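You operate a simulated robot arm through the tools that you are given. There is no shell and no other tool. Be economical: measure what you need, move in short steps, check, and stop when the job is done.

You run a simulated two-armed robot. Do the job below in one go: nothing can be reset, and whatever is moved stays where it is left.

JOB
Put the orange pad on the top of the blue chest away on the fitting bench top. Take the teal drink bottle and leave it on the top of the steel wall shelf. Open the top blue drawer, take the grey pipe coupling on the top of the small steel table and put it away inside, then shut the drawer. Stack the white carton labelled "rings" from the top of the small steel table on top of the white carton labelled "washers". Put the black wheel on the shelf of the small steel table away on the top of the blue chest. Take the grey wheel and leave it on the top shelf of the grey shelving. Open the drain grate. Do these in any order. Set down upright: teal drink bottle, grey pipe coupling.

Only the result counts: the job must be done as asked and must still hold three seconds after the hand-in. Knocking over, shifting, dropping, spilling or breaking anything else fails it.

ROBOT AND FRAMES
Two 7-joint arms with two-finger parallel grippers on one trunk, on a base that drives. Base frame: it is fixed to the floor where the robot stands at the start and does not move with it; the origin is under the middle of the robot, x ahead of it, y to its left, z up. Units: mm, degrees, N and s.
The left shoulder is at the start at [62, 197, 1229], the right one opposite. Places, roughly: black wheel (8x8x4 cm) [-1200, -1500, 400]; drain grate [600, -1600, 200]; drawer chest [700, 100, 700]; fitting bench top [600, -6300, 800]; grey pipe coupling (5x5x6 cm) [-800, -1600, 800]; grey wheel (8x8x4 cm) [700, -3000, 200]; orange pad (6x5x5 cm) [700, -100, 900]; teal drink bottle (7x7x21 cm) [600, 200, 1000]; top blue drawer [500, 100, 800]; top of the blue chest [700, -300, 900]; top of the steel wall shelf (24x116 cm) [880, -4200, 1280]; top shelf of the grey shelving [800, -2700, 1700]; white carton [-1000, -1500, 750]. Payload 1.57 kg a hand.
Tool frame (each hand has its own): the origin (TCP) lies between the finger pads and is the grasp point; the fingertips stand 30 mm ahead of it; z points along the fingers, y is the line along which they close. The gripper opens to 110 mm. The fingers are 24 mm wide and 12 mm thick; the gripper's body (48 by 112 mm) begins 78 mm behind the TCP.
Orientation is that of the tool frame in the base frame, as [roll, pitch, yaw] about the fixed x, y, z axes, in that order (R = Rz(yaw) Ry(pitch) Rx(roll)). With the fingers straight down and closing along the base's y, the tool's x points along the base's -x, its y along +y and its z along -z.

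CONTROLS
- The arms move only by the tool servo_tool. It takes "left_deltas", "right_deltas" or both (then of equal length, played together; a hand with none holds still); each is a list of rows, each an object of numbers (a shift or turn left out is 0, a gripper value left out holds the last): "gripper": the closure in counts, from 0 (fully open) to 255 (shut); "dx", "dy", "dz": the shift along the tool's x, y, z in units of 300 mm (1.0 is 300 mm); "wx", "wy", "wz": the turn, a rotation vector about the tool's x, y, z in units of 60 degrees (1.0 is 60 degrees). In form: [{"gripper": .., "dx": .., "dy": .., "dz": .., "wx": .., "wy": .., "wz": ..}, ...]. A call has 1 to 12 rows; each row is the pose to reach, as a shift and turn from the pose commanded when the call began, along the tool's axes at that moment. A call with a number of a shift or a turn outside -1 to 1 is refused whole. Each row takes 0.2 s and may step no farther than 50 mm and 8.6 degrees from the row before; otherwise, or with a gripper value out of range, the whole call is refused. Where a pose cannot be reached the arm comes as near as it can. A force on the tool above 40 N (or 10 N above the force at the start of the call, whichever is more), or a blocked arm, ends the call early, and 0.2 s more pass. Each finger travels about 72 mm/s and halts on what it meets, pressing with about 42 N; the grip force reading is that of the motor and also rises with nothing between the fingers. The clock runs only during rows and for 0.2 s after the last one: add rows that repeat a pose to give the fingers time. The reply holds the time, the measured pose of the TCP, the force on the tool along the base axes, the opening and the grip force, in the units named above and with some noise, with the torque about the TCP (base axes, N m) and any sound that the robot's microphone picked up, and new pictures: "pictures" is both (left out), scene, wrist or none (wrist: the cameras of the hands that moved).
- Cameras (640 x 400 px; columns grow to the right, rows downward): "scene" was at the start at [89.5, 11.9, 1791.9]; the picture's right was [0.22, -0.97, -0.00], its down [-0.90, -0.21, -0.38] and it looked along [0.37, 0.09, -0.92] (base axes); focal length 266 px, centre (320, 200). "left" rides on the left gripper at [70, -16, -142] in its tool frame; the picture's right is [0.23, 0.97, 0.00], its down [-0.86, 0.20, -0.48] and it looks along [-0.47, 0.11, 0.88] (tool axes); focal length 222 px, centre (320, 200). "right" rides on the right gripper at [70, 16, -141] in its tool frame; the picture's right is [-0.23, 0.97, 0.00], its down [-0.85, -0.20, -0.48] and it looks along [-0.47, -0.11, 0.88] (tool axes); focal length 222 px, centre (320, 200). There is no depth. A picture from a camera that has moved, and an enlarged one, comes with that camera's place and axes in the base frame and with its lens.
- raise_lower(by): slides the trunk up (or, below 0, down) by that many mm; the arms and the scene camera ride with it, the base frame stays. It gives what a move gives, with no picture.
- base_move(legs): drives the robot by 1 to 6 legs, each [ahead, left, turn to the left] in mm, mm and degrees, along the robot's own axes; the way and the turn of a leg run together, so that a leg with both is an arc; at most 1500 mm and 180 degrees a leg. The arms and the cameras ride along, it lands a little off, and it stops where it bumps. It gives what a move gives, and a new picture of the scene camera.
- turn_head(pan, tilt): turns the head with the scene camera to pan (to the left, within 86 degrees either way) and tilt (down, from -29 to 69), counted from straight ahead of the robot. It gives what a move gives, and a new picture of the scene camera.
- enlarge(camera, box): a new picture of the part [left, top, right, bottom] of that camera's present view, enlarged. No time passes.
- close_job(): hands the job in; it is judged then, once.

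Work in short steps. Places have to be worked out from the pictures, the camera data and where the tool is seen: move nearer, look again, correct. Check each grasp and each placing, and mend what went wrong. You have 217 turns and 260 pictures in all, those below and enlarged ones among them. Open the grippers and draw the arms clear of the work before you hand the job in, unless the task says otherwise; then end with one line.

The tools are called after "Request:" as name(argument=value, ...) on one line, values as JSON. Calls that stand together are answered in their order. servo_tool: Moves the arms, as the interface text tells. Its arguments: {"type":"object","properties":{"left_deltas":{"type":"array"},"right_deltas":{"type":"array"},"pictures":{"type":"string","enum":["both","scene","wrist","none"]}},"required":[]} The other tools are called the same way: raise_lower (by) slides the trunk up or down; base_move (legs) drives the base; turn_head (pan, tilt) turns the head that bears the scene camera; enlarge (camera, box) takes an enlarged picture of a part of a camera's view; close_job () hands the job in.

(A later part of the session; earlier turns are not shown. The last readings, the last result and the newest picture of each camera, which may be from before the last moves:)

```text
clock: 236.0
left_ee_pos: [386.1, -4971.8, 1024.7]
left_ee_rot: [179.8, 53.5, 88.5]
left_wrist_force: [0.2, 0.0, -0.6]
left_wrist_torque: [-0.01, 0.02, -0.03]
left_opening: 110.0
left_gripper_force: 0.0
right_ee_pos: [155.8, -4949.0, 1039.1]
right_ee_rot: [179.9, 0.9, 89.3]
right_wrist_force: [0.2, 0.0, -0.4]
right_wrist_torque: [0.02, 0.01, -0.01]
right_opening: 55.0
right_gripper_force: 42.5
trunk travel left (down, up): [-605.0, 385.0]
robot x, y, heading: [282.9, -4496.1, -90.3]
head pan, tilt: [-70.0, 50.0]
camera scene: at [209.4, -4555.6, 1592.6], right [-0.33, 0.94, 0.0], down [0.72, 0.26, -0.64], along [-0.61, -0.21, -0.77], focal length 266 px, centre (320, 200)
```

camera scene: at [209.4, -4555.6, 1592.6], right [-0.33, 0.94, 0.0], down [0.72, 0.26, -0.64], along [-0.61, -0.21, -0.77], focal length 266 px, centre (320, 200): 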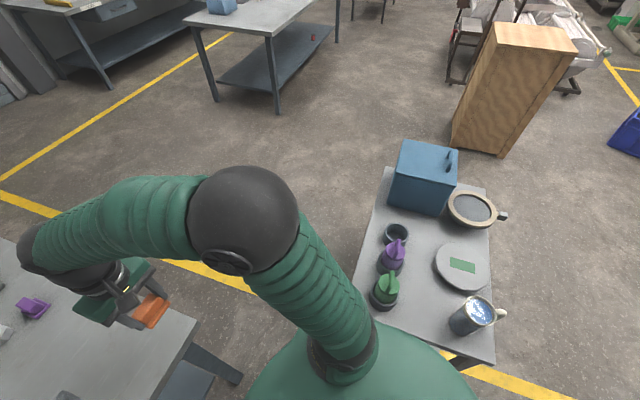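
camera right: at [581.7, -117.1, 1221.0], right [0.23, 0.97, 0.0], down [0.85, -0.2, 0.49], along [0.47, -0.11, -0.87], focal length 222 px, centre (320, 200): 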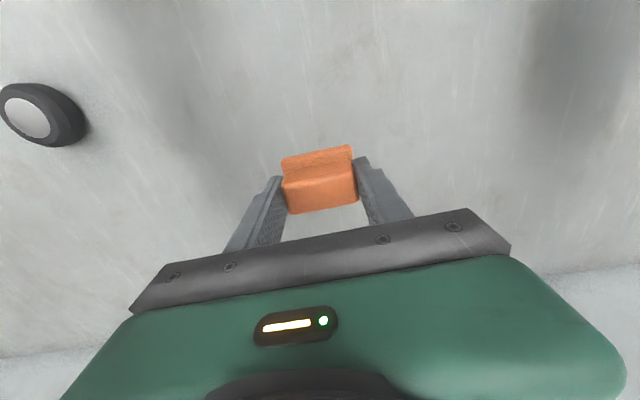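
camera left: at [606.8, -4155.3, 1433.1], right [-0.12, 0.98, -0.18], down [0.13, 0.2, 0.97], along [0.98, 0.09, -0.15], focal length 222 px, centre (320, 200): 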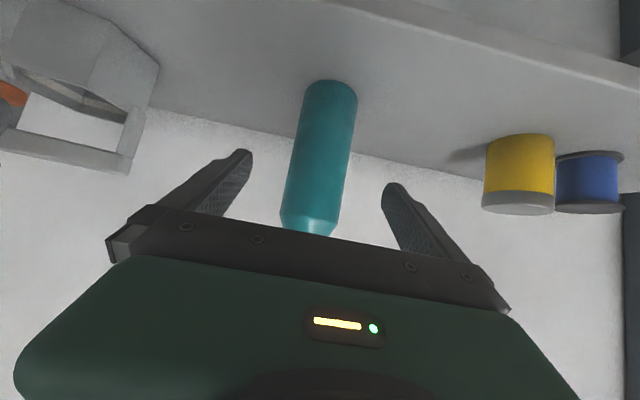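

Second table's items all stand. Strafe left 95 mm and go ahead 120 so the pad is over the bench.

Request:
base_move(legs=[[0, 95, 0], [115, 0, 0]])

Request:
servo_tool(right_deltas=[{"dz": 0.15}, {"dz": 0.3}, {"dz": 0.42}, {"dz": 0.54}], pictures="wrist")

```text
clock: 238.0
left_ee_pos: [457.4, -5086.5, 1027.0]
left_ee_rot: [178.5, 53.5, 87.2]
left_wrist_force: [-1.9, -0.3, 0.0]
left_wrist_torque: [0.0, -0.06, 0.12]
left_opening: 110.1
left_gripper_force: 0.0
right_ee_pos: [227.5, -5062.4, 1036.8]
right_ee_rot: [179.1, 1.0, 89.1]
right_wrist_force: [-1.5, 1.4, -0.4]
right_wrist_torque: [0.04, -0.13, -0.03]
right_opening: 54.8
right_gripper_force: 41.6
trunk travel left (down, up): [-605.0, 385.0]
robot x, y, heading: [369.1, -4614.5, -90.5]
head pan, tilt: [-70.0, 50.0]
camera scene: at [271.5, -4668.9, 1591.3], right [-0.33, 0.94, -0.01], down [0.73, 0.25, -0.63], along [-0.59, -0.21, -0.78], focal length 266 px, centre (320, 200)
```

scene: 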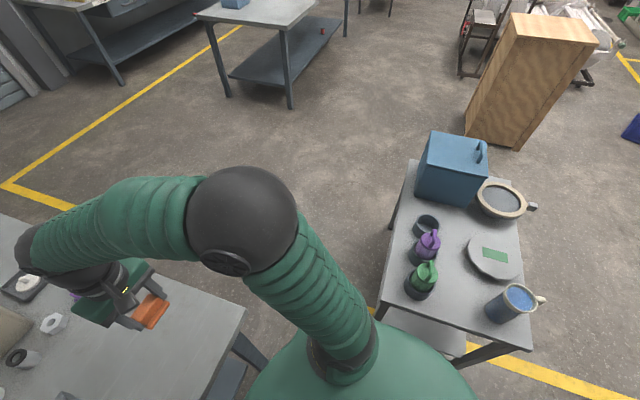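

```text
clock: 239.0
left_ee_pos: [480.2, -5087.3, 1024.1]
left_ee_rot: [-179.5, 53.5, 89.0]
left_wrist_force: [0.5, -0.7, 0.0]
left_wrist_torque: [0.03, 0.02, -0.03]
left_opening: 110.0
left_gripper_force: 0.1
right_ee_pos: [246.0, -5068.4, 876.4]
right_ee_rot: [-179.7, 0.9, 89.2]
right_wrist_force: [-0.6, 0.3, 0.7]
right_wrist_torque: [-0.01, 0.04, 0.03]
right_opening: 54.7
right_gripper_force: 42.7
trunk travel left (down, up): [-605.0, 385.0]
robot x, y, heading: [370.1, -4615.0, -90.5]
head pan, tilt: [-70.0, 50.0]
camera right: at [262.5, -4996.7, 1016.4], right [0.97, -0.24, 0.0], down [-0.21, -0.84, 0.49], along [-0.12, -0.48, -0.87], focal length 222 px, centre (320, 200)
```

right: 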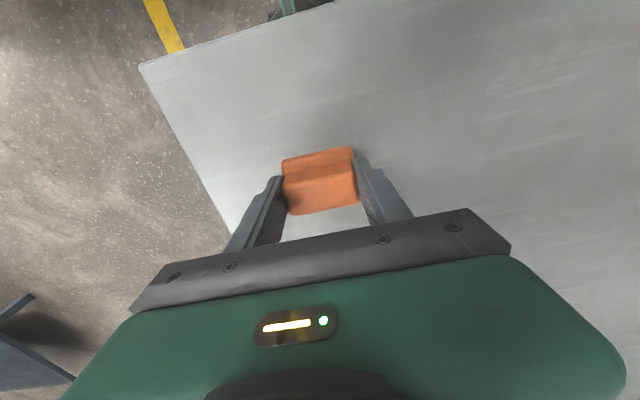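

Over free bench surface. Descend in small steps to contact.

Request:
servo_tool(right_deltas=[{"dz": 0.02}, {"dz": 0.04}, {"dz": 0.06}, {"dz": 0.075}, {"dz": 0.09}], pictures="none")

```text
clock: 240.2
left_ee_pos: [473.0, -5087.5, 1025.8]
left_ee_rot: [180.0, 53.4, 88.4]
left_wrist_force: [-0.3, 0.3, 0.0]
left_wrist_torque: [-0.01, -0.03, 0.01]
left_opening: 110.1
left_gripper_force: 0.0
right_ee_pos: [240.9, -5067.3, 849.5]
right_ee_rot: [180.0, 1.0, 89.1]
right_wrist_force: [0.6, -0.1, -0.6]
right_wrist_torque: [0.01, 0.01, 0.0]
right_opening: 54.9
right_gripper_force: 41.6
trunk travel left (down, up): [-605.0, 385.0]
robot x, y, heading: [370.7, -4610.2, -90.4]
head pan, tilt: [-70.0, 50.0]
```

Not yet; go on down.

Request:
servo_tool(right_deltas=[{"dz": 0.015}, {"dz": 0.03}, {"dz": 0.045}, {"dz": 0.055}], pictures="wrist")

```text
clock: 241.1
left_ee_pos: [475.0, -5084.9, 1027.9]
left_ee_rot: [-179.7, 53.6, 88.6]
left_wrist_force: [0.8, 0.1, -0.6]
left_wrist_torque: [-0.03, -0.02, 0.0]
left_opening: 110.2
left_gripper_force: 0.1
right_ee_pos: [244.0, -5067.3, 841.3]
right_ee_rot: [180.0, 1.4, 89.0]
right_wrist_force: [-1.2, 10.3, 31.4]
right_wrist_torque: [1.02, -0.04, 0.01]
right_opening: 54.8
right_gripper_force: 41.7
trunk travel left (down, up): [-605.0, 385.0]
robot x, y, heading: [368.3, -4611.3, -90.4]
head pan, tilt: [-70.0, 50.0]
stopped in row 4 (right hand): the force on the tool passed its limit at 47 N (the readings are from after the stop); the commanded pose is now the measured one
camera right: at [260.4, -4993.4, 980.5], right [0.97, -0.24, 0.01], down [-0.21, -0.84, 0.5], along [-0.12, -0.49, -0.87], focal length 222 px, centre (320, 200)
```

right: 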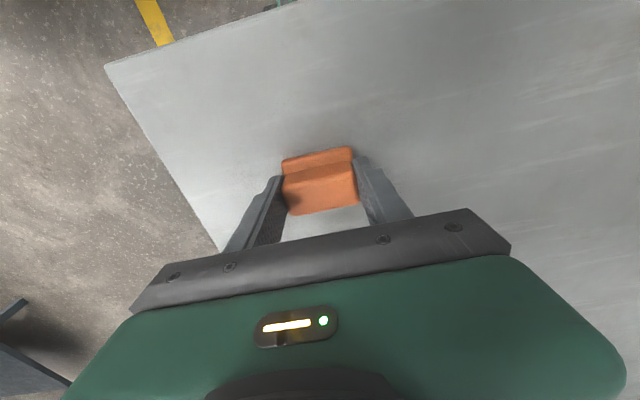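

Firm contact on the bench. Ease 3 mm, release and rise.

Request:
servo_tool(right_deltas=[{"dz": -0.01}, {"dz": -0.01, "gripper": 100}, {"dz": -0.01, "gripper": 0}, {"dz": -0.01}, {"dz": -0.15}, {"dz": -0.3}, {"dz": -0.45}, {"dz": -0.6}], pictures="wrist")

```text
clock: 242.9
left_ee_pos: [474.0, -5085.9, 1025.7]
left_ee_rot: [-179.9, 53.6, 88.4]
left_wrist_force: [0.4, 0.4, 0.3]
left_wrist_torque: [0.03, -0.03, 0.01]
left_opening: 110.4
left_gripper_force: 0.1
right_ee_pos: [241.8, -5061.0, 1018.7]
right_ee_rot: [180.0, 1.5, 89.2]
right_wrist_force: [0.0, 0.3, 0.2]
right_wrist_torque: [-0.01, -0.03, -0.05]
right_opening: 110.1
right_gripper_force: 0.1
trunk travel left (down, up): [-605.0, 385.0]
robot x, y, heading: [370.9, -4613.8, -90.6]
head pan, tilt: [-70.0, 50.0]
camera right: at [258.9, -4988.1, 1158.3], right [0.97, -0.24, 0.01], down [-0.21, -0.84, 0.5], along [-0.12, -0.49, -0.87], focal length 222 px, centre (320, 200)
```

right: 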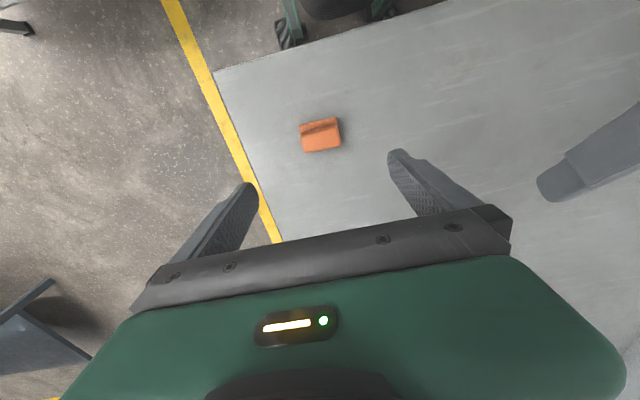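

Pad is on the bench. Now reverse out along the aisle (x≈230) to y≈−3650 and turn back to face the wall side.

Request:
base_move(legs=[[-80, 0, 0.5], [0, -140, 0], [-880, 0, 0], [0, -60, 0], [0, 0, 90]])

Request:
turn_head(pan=40, tilt=35)

```text
clock: 253.5
left_ee_pos: [640.1, -3536.7, 1024.5]
left_ee_rot: [-180.0, 53.4, 179.3]
left_wrist_force: [-0.8, -0.4, 0.7]
left_wrist_torque: [0.0, 0.0, 0.02]
left_opening: 110.0
left_gripper_force: 0.0
right_ee_pos: [616.5, -3770.0, 1018.6]
right_ee_rot: [-180.0, 1.4, 179.9]
right_wrist_force: [0.5, -0.2, 0.0]
right_wrist_torque: [-0.01, 0.03, 0.02]
right_opening: 110.0
right_gripper_force: 0.0
trunk travel left (down, up): [-605.0, 385.0]
robot x, y, heading: [165.5, -3646.0, 0.1]
head pan, tilt: [-70.0, 50.0]
camera scene: at [224.8, -3721.1, 1592.6], right [-0.94, -0.35, 0.0], down [-0.27, 0.72, -0.64], along [0.22, -0.6, -0.77], focal length 266 px, centre (320, 200)
```

scene: 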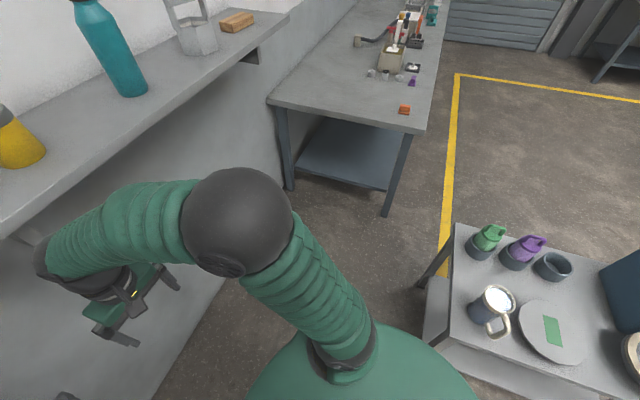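

```text
clock: 255.4
left_ee_pos: [638.4, -3536.3, 1025.7]
left_ee_rot: [-179.9, 53.5, 179.3]
left_wrist_force: [-1.2, -0.3, -0.3]
left_wrist_torque: [0.0, -0.02, -0.02]
left_opening: 110.0
left_gripper_force: 0.0
right_ee_pos: [616.5, -3768.3, 1019.3]
right_ee_rot: [179.9, 1.3, 179.9]
right_wrist_force: [0.0, -0.9, -0.6]
right_wrist_torque: [0.05, 0.01, 0.01]
right_opening: 110.0
right_gripper_force: 0.0
trunk travel left (down, up): [-605.0, 385.0]
robot x, y, heading: [171.4, -3648.1, 0.2]
head pan, tilt: [40.0, 35.0]
camera scene: at [265.7, -3591.0, 1614.3], right [0.64, -0.76, 0.0], down [-0.44, -0.37, -0.82], along [0.63, 0.53, -0.57], focal length 266 px, centre (320, 200)
```

scene: 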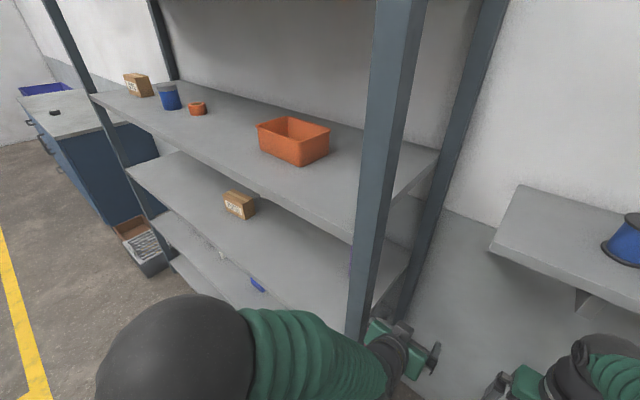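

Back off to x≈−310, strafe left to y≈−3200, then lower the trunk for the bottom shelf.

Request:
base_move(legs=[[-490, 0, 0], [0, 440, 0]])

Request:
raise_lower(by=-400)

Request:
raise_lower(by=-170)

Request:
turn_head(pan=10, tilt=35)

```text
clock: 260.6
left_ee_pos: [141.4, -3095.4, 1026.8]
left_ee_rot: [179.6, 53.5, 179.8]
left_wrist_force: [0.6, 0.4, 0.0]
left_wrist_torque: [0.01, 0.03, 0.02]
left_opening: 109.9
left_gripper_force: 0.1
right_ee_pos: [124.2, -3326.7, 1018.6]
right_ee_rot: [179.6, 1.4, -179.1]
right_wrist_force: [0.1, -0.3, 1.0]
right_wrist_torque: [0.05, 0.0, 0.04]
right_opening: 110.0
right_gripper_force: 0.1
trunk travel left (down, up): [-605.0, 385.0]
robot x, y, heading: [-331.3, -3209.7, 1.1]
head pan, tilt: [40.0, 35.0]
camera scene: at [-231.0, -3160.3, 1614.6], right [0.66, -0.75, -0.01], down [-0.43, -0.37, -0.82], along [0.62, 0.54, -0.57], focal length 266 px, centre (320, 200)
```

scene: 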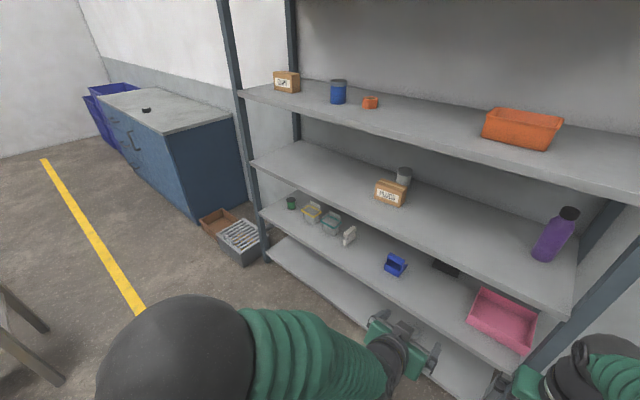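

```text
clock: 264.4
left_ee_pos: [139.3, -3090.2, 625.2]
left_ee_rot: [-179.8, 53.6, -179.7]
left_wrist_force: [0.0, -0.2, -0.3]
left_wrist_torque: [-0.03, -0.01, 0.01]
left_opening: 110.2
left_gripper_force: 0.1
right_ee_pos: [121.3, -3321.5, 619.6]
right_ee_rot: [-179.9, 1.4, -179.1]
right_wrist_force: [0.8, 0.9, 0.7]
right_wrist_torque: [-0.02, 0.03, 0.01]
right_opening: 109.9
right_gripper_force: 0.0
trunk travel left (down, up): [-205.0, 785.0]
robot x, y, heading: [-330.0, -3207.9, 1.1]
head pan, tilt: [40.0, 35.0]
```

```text
clock: 266.4
left_ee_pos: [139.5, -3088.7, 454.7]
left_ee_rot: [-179.8, 53.7, -179.6]
left_wrist_force: [0.3, -0.7, -0.3]
left_wrist_torque: [0.01, 0.01, -0.01]
left_opening: 110.0
left_gripper_force: 0.0
right_ee_pos: [121.9, -3321.7, 449.5]
right_ee_rot: [180.0, 1.5, -179.1]
right_wrist_force: [-0.8, 0.3, 0.2]
right_wrist_torque: [0.02, 0.0, 0.0]
right_opening: 109.9
right_gripper_force: 0.1
trunk travel left (down, up): [-35.0, 955.0]
robot x, y, heading: [-332.1, -3208.0, 0.9]
head pan, tilt: [40.0, 35.0]
```

```text
clock: 267.3
left_ee_pos: [139.7, -3090.4, 456.0]
left_ee_rot: [-179.9, 53.7, -179.7]
left_wrist_force: [-0.5, 0.7, 0.3]
left_wrist_torque: [0.0, -0.02, -0.02]
left_opening: 109.8
left_gripper_force: 0.1
right_ee_pos: [121.6, -3321.2, 448.8]
right_ee_rot: [179.9, 1.5, -179.1]
right_wrist_force: [-0.1, -0.7, 0.3]
right_wrist_torque: [0.0, -0.01, 0.01]
right_opening: 110.0
right_gripper_force: 0.1
trunk travel left (down, up): [-35.0, 955.0]
robot x, y, heading: [-329.4, -3207.9, 1.2]
head pan, tilt: [10.0, 35.0]
camera scene: at [-212.1, -3191.6, 1044.3], right [0.19, -0.98, 0.0], down [-0.56, -0.11, -0.82], along [0.8, 0.16, -0.57], focal length 266 px, centre (320, 200)
```

scene: 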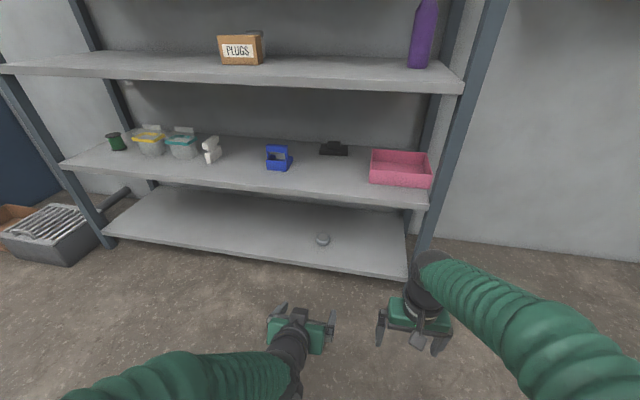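

Triangulated: grey wheel ≈[723,−3024], shelf top z≈127, shelf front x≈561. Swing the right hand out to the right of the shelving and lower the left hand with 11° more pitch.

Request:
servo_tool(left_deltas=[{"dx": 0.13, "dy": 0.036, "dz": 0.095, "wy": -0.03}, {"dx": 0.26, "dy": 0.072, "dz": 0.19, "wy": -0.06}, {"dx": 0.39, "dy": 0.108, "dz": 0.286, "wy": -0.09}, {"dx": 0.52, "dy": 0.144, "dz": 0.381, "wy": -0.12}, {"dx": 0.65, "dy": 0.18, "dz": 0.477, "wy": -0.155}, {"dx": 0.779, "dy": 0.217, "dz": 0.572, "wy": -0.188}], right_deltas=[{"dy": -0.14}, {"dy": -0.28}, {"dy": -0.42}, {"dy": -0.56}, {"dy": -0.7}, {"dy": -0.83}], pictures="both")

```text
clock: 268.7
left_ee_pos: [135.9, -3025.8, 165.5]
left_ee_rot: [-179.7, 64.9, -179.5]
left_wrist_force: [-0.1, -0.1, -0.3]
left_wrist_torque: [0.0, -0.01, 0.01]
left_opening: 110.0
left_gripper_force: 0.1
left hand out of reach, approached as far as the arm can: row 1, 2, 3
right_ee_pos: [123.9, -3568.4, 449.2]
right_ee_rot: [179.9, 1.4, -179.1]
right_wrist_force: [-1.1, -0.1, 0.3]
right_wrist_torque: [0.02, -0.01, 0.01]
right_opening: 110.3
right_gripper_force: 0.1
trunk travel left (down, up): [-35.0, 955.0]
robot x, y, heading: [-327.3, -3206.4, 1.1]
head pan, tilt: [10.0, 35.0]
camera scene: at [-211.4, -3192.5, 1044.3], right [0.19, -0.98, 0.0], down [-0.56, -0.11, -0.82], along [0.8, 0.16, -0.58], focal length 266 px, centre (320, 200)
camera right: at [49.5, -3553.7, 588.0], right [0.21, 0.98, 0.01], down [0.85, -0.19, 0.5], along [0.49, -0.1, -0.87], focal length 222 px, centre (320, 200)
camera left: at [-19.8, -3044.0, 162.7], right [-0.1, 0.97, -0.21], down [-0.07, 0.2, 0.98], along [0.99, 0.11, 0.05], focal length 222 px, centre (320, 200)
```

scene: 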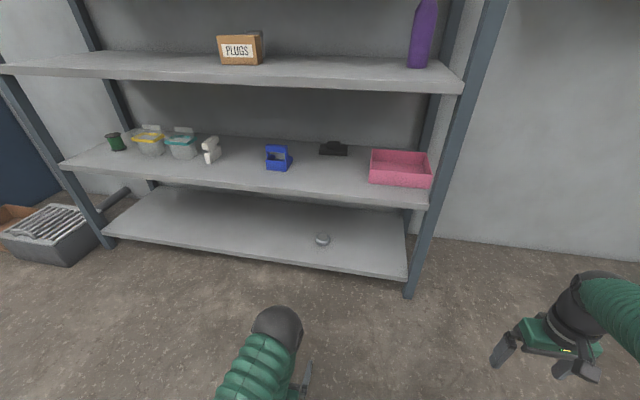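
right: 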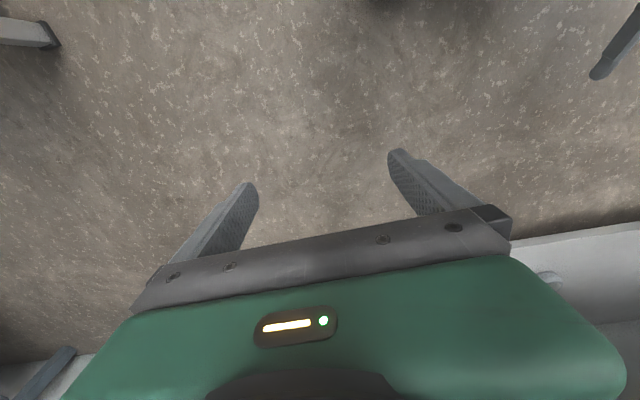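
left: 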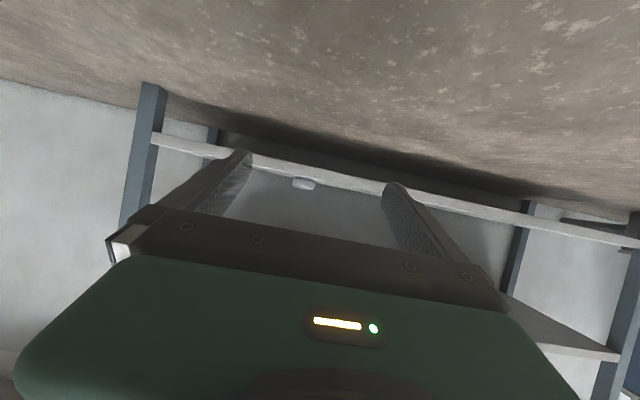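

The elbow rides high, so I'll keep the base back and extend the arm. Drive 365 mm first.

Request:
base_move(legs=[[365, 0, -1]])

Request:
servo_tool(left_deltas=[{"dx": 0}], pictures="wrist")

```text
clock: 271.0
left_ee_pos: [506.6, -3034.7, 165.5]
left_ee_rot: [-179.9, 64.8, 179.0]
left_wrist_force: [-0.2, 0.4, 0.5]
left_wrist_torque: [0.03, 0.02, 0.0]
left_opening: 110.0
left_gripper_force: 0.0
right_ee_pos: [481.2, -3575.8, 449.2]
right_ee_rot: [180.0, 1.5, 179.4]
right_wrist_force: [0.7, 0.5, -0.3]
right_wrist_torque: [-0.02, 0.0, -0.01]
right_opening: 110.1
right_gripper_force: 0.3
trunk travel left (down, up): [-35.0, 955.0]
robot x, y, heading: [32.2, -3206.4, -0.4]
head pan, tilt: [10.0, 35.0]
camera scene: at [155.1, -3192.3, 1044.2], right [0.17, -0.99, 0.0], down [-0.57, -0.1, -0.82], along [0.81, 0.14, -0.58], focal length 266 px, centre (320, 200)
```

scene: 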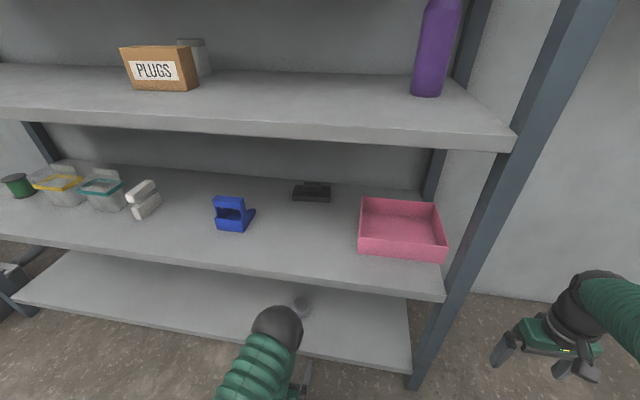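

```text
clock: 271.4
left_ee_pos: [506.9, -3035.1, 167.7]
left_ee_rot: [-179.7, 64.9, 179.0]
left_wrist_force: [-0.3, -0.6, -0.2]
left_wrist_torque: [-0.01, -0.01, 0.01]
left_opening: 109.9
left_gripper_force: 0.0
right_ee_pos: [481.6, -3576.4, 450.0]
right_ee_rot: [-180.0, 1.6, 179.3]
right_wrist_force: [-0.2, 0.1, 0.2]
right_wrist_torque: [0.0, 0.02, 0.01]
right_opening: 110.3
right_gripper_force: 0.0
trunk travel left (down, up): [-35.0, 955.0]
robot x, y, heading: [37.7, -3205.9, -0.3]
head pan, tilt: [10.0, 35.0]
camera left: at [350.3, -3048.9, 163.3], right [-0.08, 0.98, -0.21], down [-0.07, 0.2, 0.98], along [0.99, 0.09, 0.05], focal length 222 px, centre (320, 200)
```

left: 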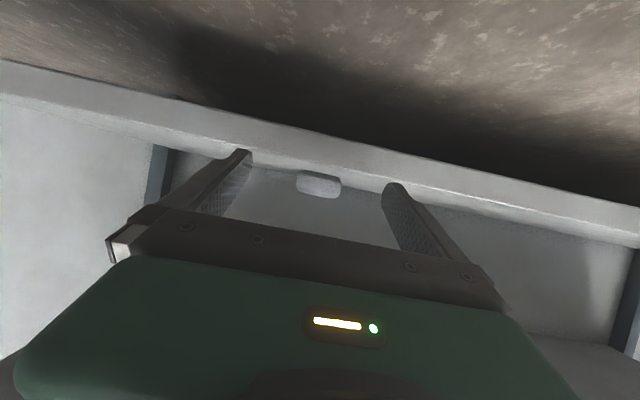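

Wheel at y≈−3023; shelf top nearer 142. Raise 9 mm, shift +15 in y, and extend 100 mm.

Request:
servo_tool(left_deltas=[{"dx": -0.027, "dy": 0.05, "dz": -0.013}, {"dx": -0.074, "dy": 0.05, "dz": 0.088}, {"dx": -0.121, "dy": 0.05, "dz": 0.188}, {"dx": -0.168, "dy": 0.05, "dz": 0.289}], pictures="both")

```text
clock: 272.4
left_ee_pos: [606.3, -3023.6, 172.5]
left_ee_rot: [-179.9, 64.9, 179.0]
left_wrist_force: [-0.4, -0.6, 0.2]
left_wrist_torque: [-0.01, 0.01, -0.02]
left_opening: 110.2
left_gripper_force: 0.0
right_ee_pos: [481.8, -3575.5, 449.8]
right_ee_rot: [-179.9, 1.5, 179.5]
right_wrist_force: [-0.3, 0.1, -0.2]
right_wrist_torque: [-0.03, -0.02, 0.01]
right_opening: 110.0
right_gripper_force: 0.1
trunk travel left (down, up): [-35.0, 955.0]
robot x, y, heading: [38.7, -3207.9, -0.3]
head pan, tilt: [10.0, 35.0]
camera scene: at [155.3, -3192.2, 1044.2], right [0.17, -0.99, 0.0], down [-0.57, -0.1, -0.82], along [0.81, 0.14, -0.58], focal length 266 px, centre (320, 200)
camera left: at [449.6, -3037.1, 169.9], right [-0.08, 0.98, -0.21], down [-0.07, 0.2, 0.98], along [0.99, 0.09, 0.05], focal length 222 px, centre (320, 200)
```

scene: 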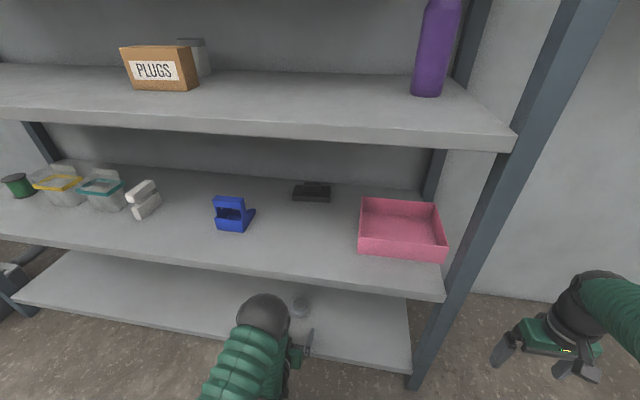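
left: 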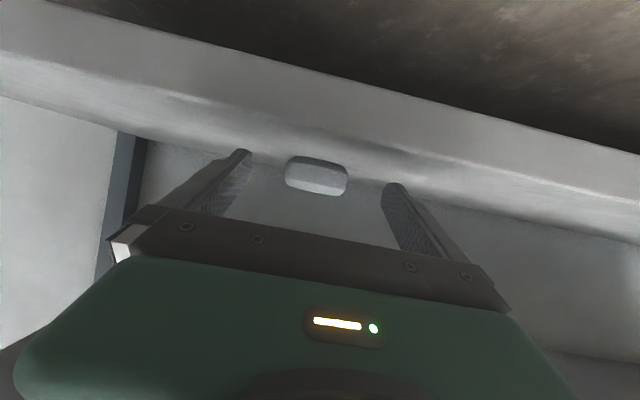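

Centred; elbow still clear of the shelf edge. Extend another 100 mm and close.

Request:
servo_tool(left_deltas=[{"dx": -0.053, "dy": 0.01, "dz": 0.1}, {"dx": -0.105, "dy": 0.01, "dz": 0.2}, {"dx": -0.152, "dy": 0.01, "dz": 0.3}, {"dx": -0.152, "dy": 0.01, "dz": 0.3}], pictures="both")

```text
clock: 273.4
left_ee_pos: [708.0, -3022.0, 175.5]
left_ee_rot: [-179.8, 64.9, 179.0]
left_wrist_force: [0.1, 0.0, 0.2]
left_wrist_torque: [0.0, -0.05, 0.02]
left_opening: 109.9
left_gripper_force: 0.0
right_ee_pos: [480.9, -3576.9, 449.2]
right_ee_rot: [180.0, 1.6, 179.4]
right_wrist_force: [0.6, 0.1, 0.0]
right_wrist_torque: [0.02, 0.02, 0.04]
right_opening: 110.1
right_gripper_force: 0.0
trunk travel left (down, up): [-35.0, 955.0]
robot x, y, heading: [34.0, -3205.5, -0.2]
head pan, tilt: [10.0, 35.0]
camera scene: at [155.6, -3192.2, 1044.2], right [0.17, -0.99, 0.0], down [-0.57, -0.1, -0.82], along [0.81, 0.14, -0.58], focal length 266 px, centre (320, 200)
camera left: at [551.9, -3035.4, 173.9], right [-0.08, 0.98, -0.21], down [-0.07, 0.2, 0.98], along [0.99, 0.09, 0.05], focal length 222 px, centre (320, 200)
```

scene: 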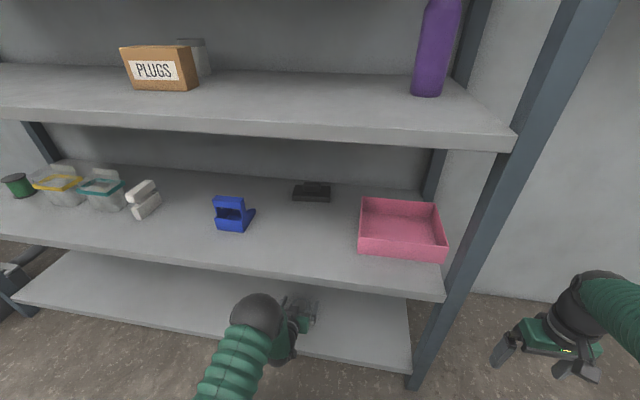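
left: 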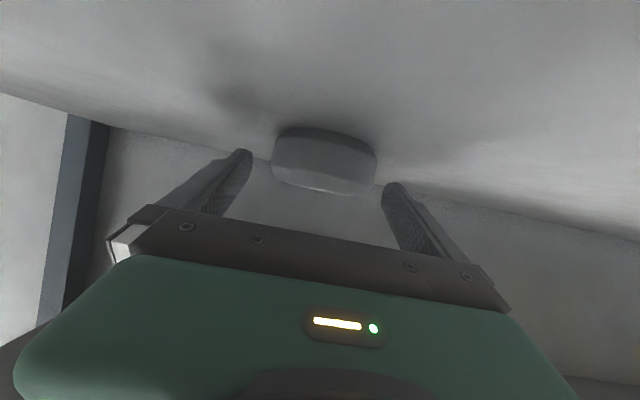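

Close on the wheel.

Request:
servo_tool(left_deltas=[{"gripper": 255}, {"gripper": 255}, {"gripper": 255}, {"gripper": 255}], pictures="wrist")

```text
clock: 274.4
left_ee_pos: [706.5, -3022.1, 176.1]
left_ee_rot: [-179.8, 64.9, 178.9]
left_wrist_force: [-0.4, -1.7, 0.1]
left_wrist_torque: [0.0, 0.01, -0.03]
left_opening: 70.9
left_gripper_force: 42.6
right_ee_pos: [481.9, -3577.4, 450.0]
right_ee_rot: [-179.9, 1.6, 179.5]
right_wrist_force: [0.5, 0.1, 0.3]
right_wrist_torque: [0.0, 0.0, 0.01]
right_opening: 109.9
right_gripper_force: 0.0
trunk travel left (down, up): [-35.0, 955.0]
robot x, y, heading: [34.0, -3206.9, -0.4]
head pan, tilt: [10.0, 35.0]
camera left: at [551.7, -3035.4, 174.0], right [-0.08, 0.98, -0.21], down [-0.07, 0.2, 0.98], along [0.99, 0.09, 0.05], focal length 222 px, centre (320, 200)
```

left: 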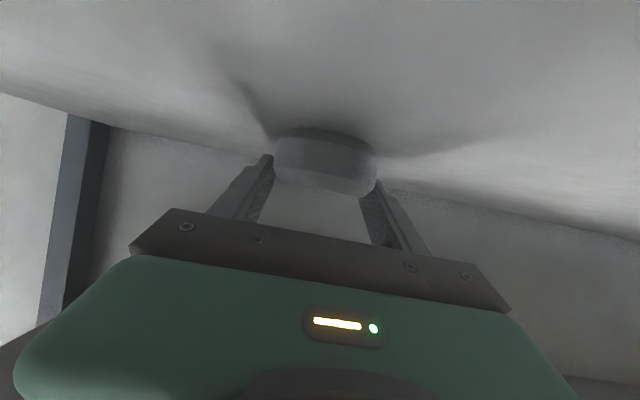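

Gripped at its full 71 mm. Lift 18 mm and back out.

Request:
servo_tool(left_deltas=[{"dx": -0.03, "dz": -0.014}, {"dx": -0.055, "dz": -0.026}, {"dx": -0.055, "dz": -0.026}], pictures="wrist")

Request:
base_move(legs=[[-450, 0, 0.4]])

```text
clock: 275.2
left_ee_pos: [706.9, -3022.4, 196.6]
left_ee_rot: [-179.9, 64.9, 179.0]
left_wrist_force: [0.0, 0.2, -1.6]
left_wrist_torque: [-0.02, 0.02, 0.0]
left_opening: 70.9
left_gripper_force: 41.9
right_ee_pos: [480.5, -3576.6, 449.9]
right_ee_rot: [-180.0, 1.5, 179.4]
right_wrist_force: [-0.1, -0.4, 0.2]
right_wrist_torque: [-0.02, 0.04, -0.02]
right_opening: 109.9
right_gripper_force: 0.0
trunk travel left (down, up): [-35.0, 955.0]
robot x, y, heading: [39.9, -3207.6, -0.5]
head pan, tilt: [10.0, 35.0]
camera left: at [551.1, -3035.8, 192.7], right [-0.08, 0.98, -0.21], down [-0.07, 0.2, 0.98], along [0.99, 0.09, 0.05], focal length 222 px, centre (320, 200)
```

left: 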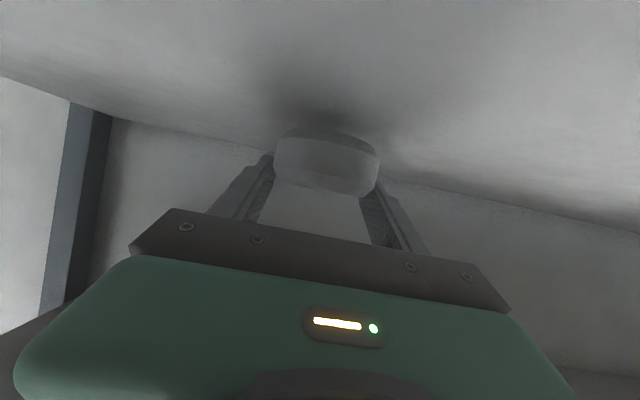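

```text
clock: 278.1
left_ee_pos: [231.5, -3012.6, 194.8]
left_ee_rot: [-179.7, 64.9, 179.8]
left_wrist_force: [-0.4, 0.3, -1.5]
left_wrist_torque: [0.01, -0.01, -0.04]
left_opening: 70.8
left_gripper_force: 42.3
right_ee_pos: [12.8, -3570.7, 450.3]
right_ee_rot: [179.9, 1.4, -179.8]
right_wrist_force: [-0.5, 0.4, -0.3]
right_wrist_torque: [-0.01, 0.03, 0.02]
right_opening: 109.9
right_gripper_force: 0.0
trunk travel left (down, up): [-35.0, 955.0]
robot x, y, heading: [-435.1, -3206.5, 0.4]
head pan, tilt: [10.0, 35.0]
camera scene: at [-317.1, -3191.7, 1044.2], right [0.18, -0.98, 0.0], down [-0.57, -0.1, -0.82], along [0.8, 0.15, -0.58], focal length 266 px, centre (320, 200)
```

scene: 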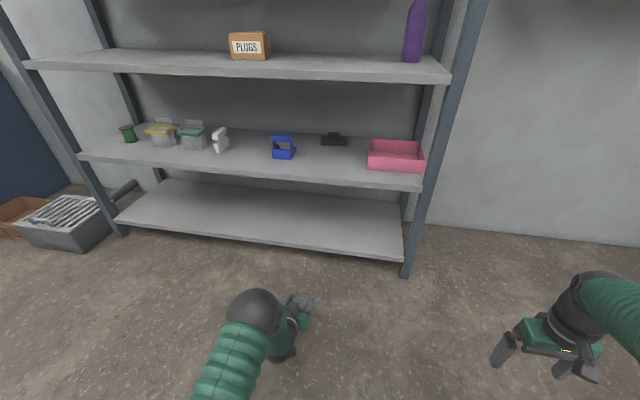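

Raise the trunk fully and look at the top shelf.

Request:
raise_lower(by=400)

Request:
raise_lower(by=400)

Request:
raise_lower(by=154)

Request:
turn_head(pan=10, tilt=18)

```text
clock: 281.9
left_ee_pos: [232.6, -3014.1, 595.6]
left_ee_rot: [-179.8, 65.1, 179.7]
left_wrist_force: [-0.7, -0.4, -1.2]
left_wrist_torque: [-0.01, -0.01, 0.02]
left_opening: 70.8
left_gripper_force: 42.5
right_ee_pos: [13.9, -3571.2, 849.8]
right_ee_rot: [180.0, 1.5, -179.7]
right_wrist_force: [-0.6, -0.1, 1.0]
right_wrist_torque: [-0.01, 0.0, 0.0]
right_opening: 110.0
right_gripper_force: 0.0
trunk travel left (down, up): [-435.0, 555.0]
robot x, y, heading: [-437.4, -3207.1, 0.6]
head pan, tilt: [10.0, 35.0]
```

```text
clock: 285.7
left_ee_pos: [233.1, -3013.6, 995.9]
left_ee_rot: [-179.8, 65.0, 179.8]
left_wrist_force: [-0.1, 0.0, -1.7]
left_wrist_torque: [0.01, 0.02, 0.01]
left_opening: 70.9
left_gripper_force: 41.8
right_ee_pos: [14.6, -3571.6, 1250.6]
right_ee_rot: [-180.0, 1.5, -179.8]
right_wrist_force: [2.1, 0.2, 1.1]
right_wrist_torque: [-0.02, 0.03, 0.01]
right_opening: 110.0
right_gripper_force: 0.1
trunk travel left (down, up): [-835.0, 155.0]
robot x, y, heading: [-438.0, -3207.2, 0.6]
head pan, tilt: [10.0, 35.0]
```

```text
clock: 287.5
left_ee_pos: [232.4, -3013.5, 1150.6]
left_ee_rot: [-179.8, 64.9, 179.8]
left_wrist_force: [-0.2, 0.1, -1.8]
left_wrist_torque: [-0.01, 0.0, -0.01]
left_opening: 70.8
left_gripper_force: 41.9
right_ee_pos: [14.0, -3571.7, 1404.6]
right_ee_rot: [-180.0, 1.6, -179.8]
right_wrist_force: [1.1, -0.5, -0.8]
right_wrist_torque: [-0.02, 0.0, 0.0]
right_opening: 110.0
right_gripper_force: 0.1
trunk travel left (down, up): [-989.0, 1.0]
robot x, y, heading: [-436.4, -3205.0, 0.5]
head pan, tilt: [10.0, 35.0]
```

```text
clock: 288.3
left_ee_pos: [233.6, -3015.3, 1150.9]
left_ee_rot: [-179.8, 65.0, 179.9]
left_wrist_force: [0.4, 0.5, -1.1]
left_wrist_torque: [0.01, 0.0, 0.01]
left_opening: 70.8
left_gripper_force: 42.0
right_ee_pos: [14.7, -3571.7, 1404.7]
right_ee_rot: [-180.0, 1.6, -179.9]
right_wrist_force: [0.0, 0.4, 0.8]
right_wrist_torque: [-0.03, 0.0, 0.01]
right_opening: 109.8
right_gripper_force: 0.1
trunk travel left (down, up): [-989.0, 1.0]
robot x, y, heading: [-435.5, -3207.7, 0.5]
head pan, tilt: [10.0, 18.0]
camera scene: at [-308.9, -3191.2, 2025.1], right [0.18, -0.98, 0.0], down [-0.31, -0.06, -0.95], along [0.93, 0.17, -0.31], focal length 266 px, centre (320, 200)
```

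scene: 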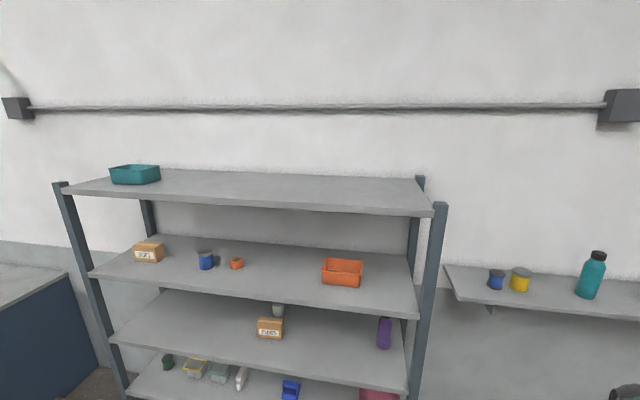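

Top shelf is free (front edge x≈561, z≈1690). Lift the left arm in two stages.

Request:
servo_tool(left_deltas=[{"dx": -0.108, "dz": -0.095}, {"dx": -0.216, "dz": -0.19}, {"dx": -0.324, "dz": -0.285}, {"dx": -0.432, "dz": -0.381}, {"dx": -0.54, "dz": -0.476}, {"dx": -0.648, "dz": -0.571}, {"dx": -0.756, "dz": -0.666}], pictures="none")

Request:
servo_tool(left_deltas=[{"dx": -0.108, "dz": -0.07}, {"dx": -0.216, "dz": -0.14}, {"dx": -0.324, "dz": -0.21}, {"dx": -0.432, "dz": -0.28}, {"dx": -0.54, "dz": -0.35}, {"dx": -0.648, "dz": -0.42}, {"dx": -0.78, "dz": -0.47}], pictures="scene")

```text
clock: 289.9
left_ee_pos: [144.7, -3011.7, 1441.8]
left_ee_rot: [-179.8, 65.1, 179.8]
left_wrist_force: [0.4, -0.1, -1.2]
left_wrist_torque: [-0.02, 0.0, 0.02]
left_opening: 70.4
left_gripper_force: 42.2
right_ee_pos: [10.5, -3572.0, 1405.1]
right_ee_rot: [-179.9, 1.8, -179.8]
right_wrist_force: [-0.5, 0.7, -0.4]
right_wrist_torque: [0.0, 0.0, -0.02]
right_opening: 109.9
right_gripper_force: 0.1
trunk travel left (down, up): [-989.0, 1.0]
robot x, y, heading: [-437.3, -3206.4, 0.4]
head pan, tilt: [10.0, 18.0]
```

```text
clock: 291.5
left_ee_pos: [120.8, -3013.6, 1715.3]
left_ee_rot: [-179.9, 64.9, 179.7]
left_wrist_force: [-0.2, 1.1, -1.5]
left_wrist_torque: [-0.02, 0.01, 0.03]
left_opening: 70.8
left_gripper_force: 42.1
right_ee_pos: [12.7, -3572.1, 1404.2]
right_ee_rot: [-180.0, 1.6, -179.8]
right_wrist_force: [-1.0, 0.1, -0.7]
right_wrist_torque: [-0.03, 0.0, 0.0]
right_opening: 110.1
right_gripper_force: 0.1
trunk travel left (down, up): [-989.0, 1.0]
robot x, y, heading: [-440.2, -3204.5, 0.4]
head pan, tilt: [10.0, 18.0]
camera scene: at [-312.2, -3191.4, 2025.4], right [0.18, -0.98, 0.0], down [-0.3, -0.06, -0.95], along [0.93, 0.17, -0.31], focal length 266 px, centre (320, 200)
```

scene: 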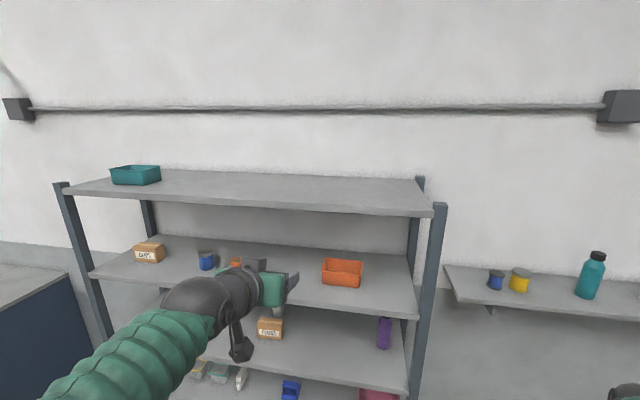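

Reachable. Raise 60 mm more, then drive in toward the shelf.

Request:
servo_tool(left_deltas=[{"dx": -0.09, "dz": -0.042}, {"dx": -0.181, "dz": -0.085}], pictures="none")

Request:
base_move(legs=[[400, 0, -0.4]])

Request:
servo_tool(left_deltas=[{"dx": 0}], pictures="wrist")

```text
clock: 292.1
left_ee_pos: [117.9, -3013.9, 1776.4]
left_ee_rot: [-179.9, 65.1, 179.7]
left_wrist_force: [0.3, -0.9, -1.0]
left_wrist_torque: [0.01, -0.01, 0.03]
left_opening: 70.6
left_gripper_force: 41.7
right_ee_pos: [12.2, -3572.6, 1404.7]
right_ee_rot: [180.0, 1.7, -179.8]
right_wrist_force: [0.3, -0.2, -0.7]
right_wrist_torque: [0.02, 0.01, 0.0]
right_opening: 109.9
right_gripper_force: 0.1
trunk travel left (down, up): [-989.0, 1.0]
robot x, y, heading: [-436.9, -3204.0, 0.6]
head pan, tilt: [10.0, 18.0]
```

```text
clock: 294.6
left_ee_pos: [512.8, -3020.7, 1777.0]
left_ee_rot: [-179.8, 65.2, 179.0]
left_wrist_force: [-0.3, -0.4, -1.2]
left_wrist_torque: [0.0, 0.01, -0.03]
left_opening: 70.7
left_gripper_force: 42.1
right_ee_pos: [400.3, -3575.4, 1406.8]
right_ee_rot: [-180.0, 1.8, 179.4]
right_wrist_force: [-0.1, 0.6, 0.0]
right_wrist_torque: [0.01, -0.06, 0.03]
right_opening: 109.9
right_gripper_force: 0.0
trunk travel left (down, up): [-989.0, 1.0]
robot x, y, heading: [-41.7, -3208.3, -0.4]
head pan, tilt: [10.0, 18.0]
camera scene: at [78.7, -3191.8, 2025.8], right [0.17, -0.99, 0.0], down [-0.3, -0.05, -0.95], along [0.94, 0.16, -0.31], focal length 266 px, centre (320, 200)
```

scene: 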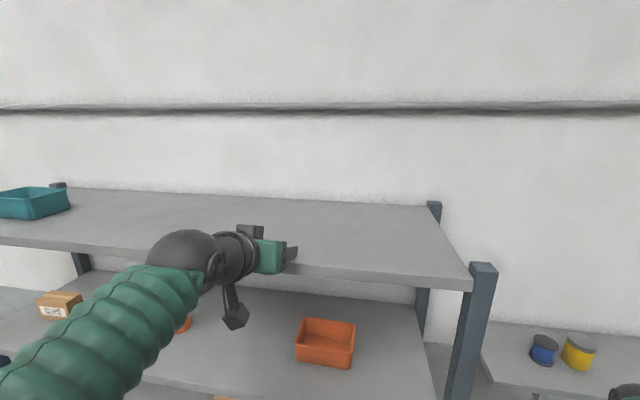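

```text
clock: 295.0
left_ee_pos: [521.0, -3021.1, 1774.4]
left_ee_rot: [-179.9, 64.9, 178.9]
left_wrist_force: [0.1, -0.2, -1.7]
left_wrist_torque: [0.01, -0.01, 0.0]
left_opening: 70.8
left_gripper_force: 42.0
right_ee_pos: [405.8, -3575.7, 1403.9]
right_ee_rot: [-180.0, 1.7, 179.4]
right_wrist_force: [0.1, 0.3, -0.1]
right_wrist_torque: [0.0, 0.02, 0.0]
right_opening: 110.1
right_gripper_force: 0.0
trunk travel left (down, up): [-989.0, 1.0]
robot x, y, heading: [-44.3, -3207.3, -0.3]
head pan, tilt: [10.0, 18.0]
camera left: at [364.9, -3034.4, 1771.5], right [-0.08, 0.98, -0.21], down [-0.07, 0.2, 0.98], along [0.99, 0.09, 0.05], focal length 222 px, centre (320, 200)
```

left: 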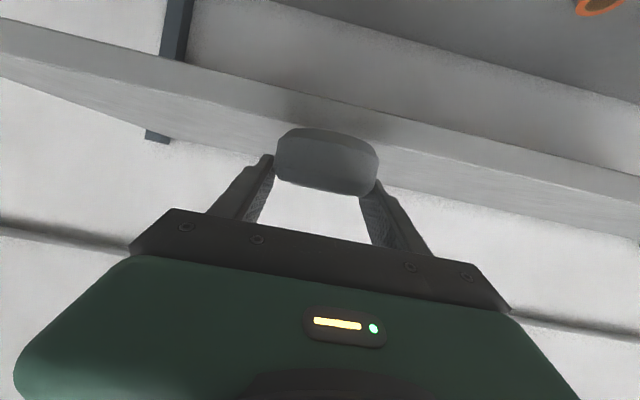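

Wheel bottom clears the shelf (≈1702) by ~35 mm. Drive 160 more.

Request:
base_move(legs=[[160, 0, 0]])

Request:
servo_tool(left_deltas=[{"dx": 0.045, "dz": 0.021}, {"dx": 0.07, "dz": 0.033}], pictures="wrist")

```text
clock: 296.4
left_ee_pos: [667.9, -3022.2, 1780.4]
left_ee_rot: [-179.8, 65.5, 178.9]
left_wrist_force: [-0.9, 0.3, -2.0]
left_wrist_torque: [0.01, 0.0, 0.02]
left_opening: 70.8
left_gripper_force: 41.6
right_ee_pos: [555.6, -3578.8, 1406.2]
right_ee_rot: [179.9, 2.1, 179.2]
right_wrist_force: [-0.8, 0.6, 0.2]
right_wrist_torque: [0.01, -0.07, 0.01]
right_opening: 110.3
right_gripper_force: 0.0
trunk travel left (down, up): [-989.0, 1.0]
robot x, y, heading: [119.3, -3205.7, -0.6]
head pan, tilt: [10.0, 18.0]
camera scene: at [231.7, -3192.9, 2026.3], right [0.17, -0.99, 0.0], down [-0.3, -0.05, -0.95], along [0.94, 0.16, -0.3], focal length 266 px, centre (320, 200)
```

scene: 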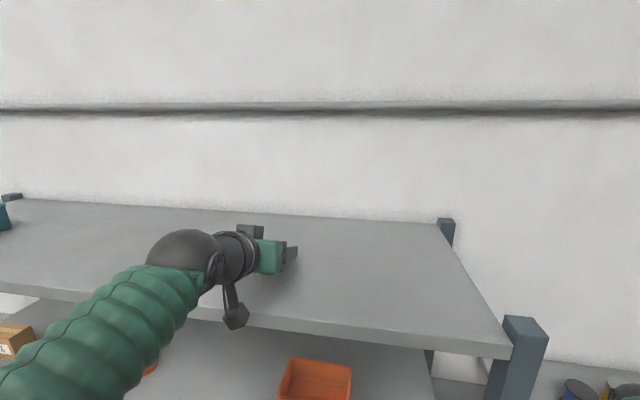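

```text
clock: 297.0
left_ee_pos: [677.3, -3023.4, 1758.1]
left_ee_rot: [-179.8, 65.5, 178.6]
left_wrist_force: [10.4, 0.7, 13.2]
left_wrist_torque: [0.04, 0.11, 0.01]
left_opening: 70.7
left_gripper_force: 42.0
right_ee_pos: [563.7, -3581.0, 1405.4]
right_ee_rot: [179.9, 1.7, 179.2]
right_wrist_force: [-1.1, 0.2, -0.3]
right_wrist_torque: [0.05, 0.0, -0.03]
right_opening: 109.9
right_gripper_force: 0.0
trunk travel left (down, up): [-989.0, 1.0]
robot x, y, heading: [122.1, -3206.3, -0.3]
head pan, tilt: [10.0, 18.0]
camera left: at [520.7, -3037.1, 1752.7], right [-0.07, 0.98, -0.21], down [-0.08, 0.2, 0.98], along [0.99, 0.09, 0.06], focal length 222 px, centre (320, 200)
```

left: 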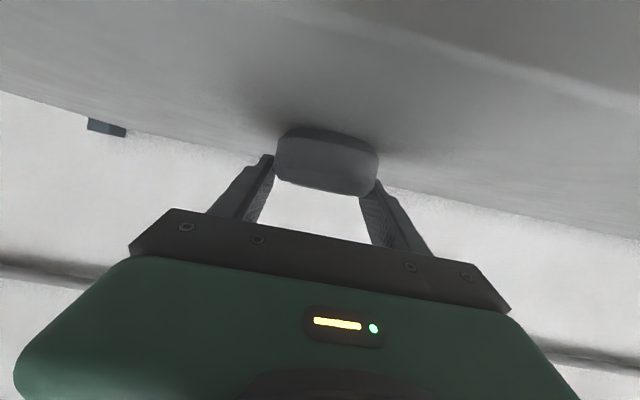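

Some contact force already at z 1758. Zoom to see whether the wheel is touching.

Request:
enlarge(camera="scene", box=[140, 200, 380, 350])

Request:
enlarge(camera="left", box=[220, 80, 440, 220])

```text
2.67 times, centred on (260, 275) of scene
camera zoom: at [247.1, -3194.3, 2025.8], right [0.17, -0.99, 0.0], down [-0.31, -0.05, -0.95], along [0.94, 0.16, -0.31], focal length 709 px, centre (480, 0)
```

zoom: 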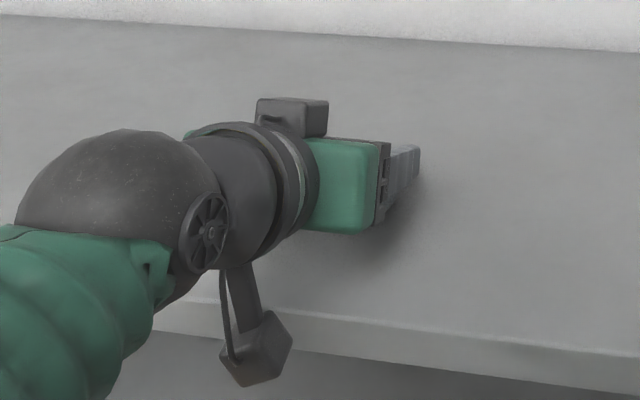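

```text
2.86 times, centred on (330, 150) of left
camera zoom: at [520.7, -3037.1, 1752.7], right [-0.07, 0.98, -0.21], down [-0.08, 0.2, 0.98], along [0.99, 0.09, 0.06], focal length 635 px, centre (291, 343)
```

zoom: 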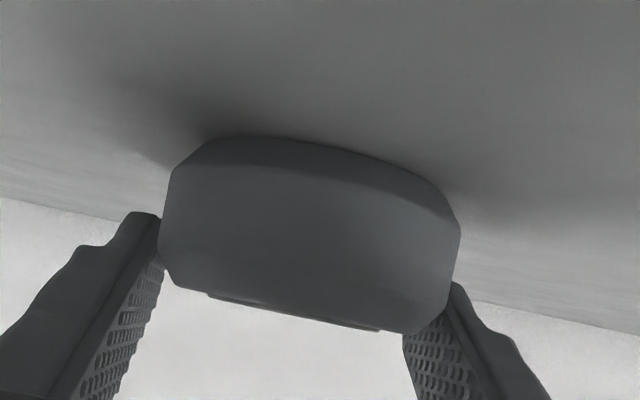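

It looks like the wheel is touching. Press 3 mm more to confirm.

Request:
servo_tool(left_deltas=[{"dx": 0.009, "dz": 0.0042}, {"dx": 0.009, "dz": 0.0042}], pictures="none")

```text
clock: 297.6
left_ee_pos: [676.3, -3022.7, 1755.5]
left_ee_rot: [-180.0, 65.9, 178.7]
left_wrist_force: [7.7, 2.6, 37.2]
left_wrist_torque: [0.18, 0.8, -0.07]
left_opening: 70.6
left_gripper_force: 41.6
right_ee_pos: [561.6, -3581.5, 1406.7]
right_ee_rot: [179.9, 1.8, 179.2]
right_wrist_force: [-0.1, 0.3, -0.3]
right_wrist_torque: [-0.01, -0.01, -0.03]
right_opening: 110.1
right_gripper_force: 0.0
trunk travel left (down, up): [-989.0, 1.0]
robot x, y, heading: [120.2, -3206.5, -0.3]
head pan, tilt: [10.0, 18.0]
```

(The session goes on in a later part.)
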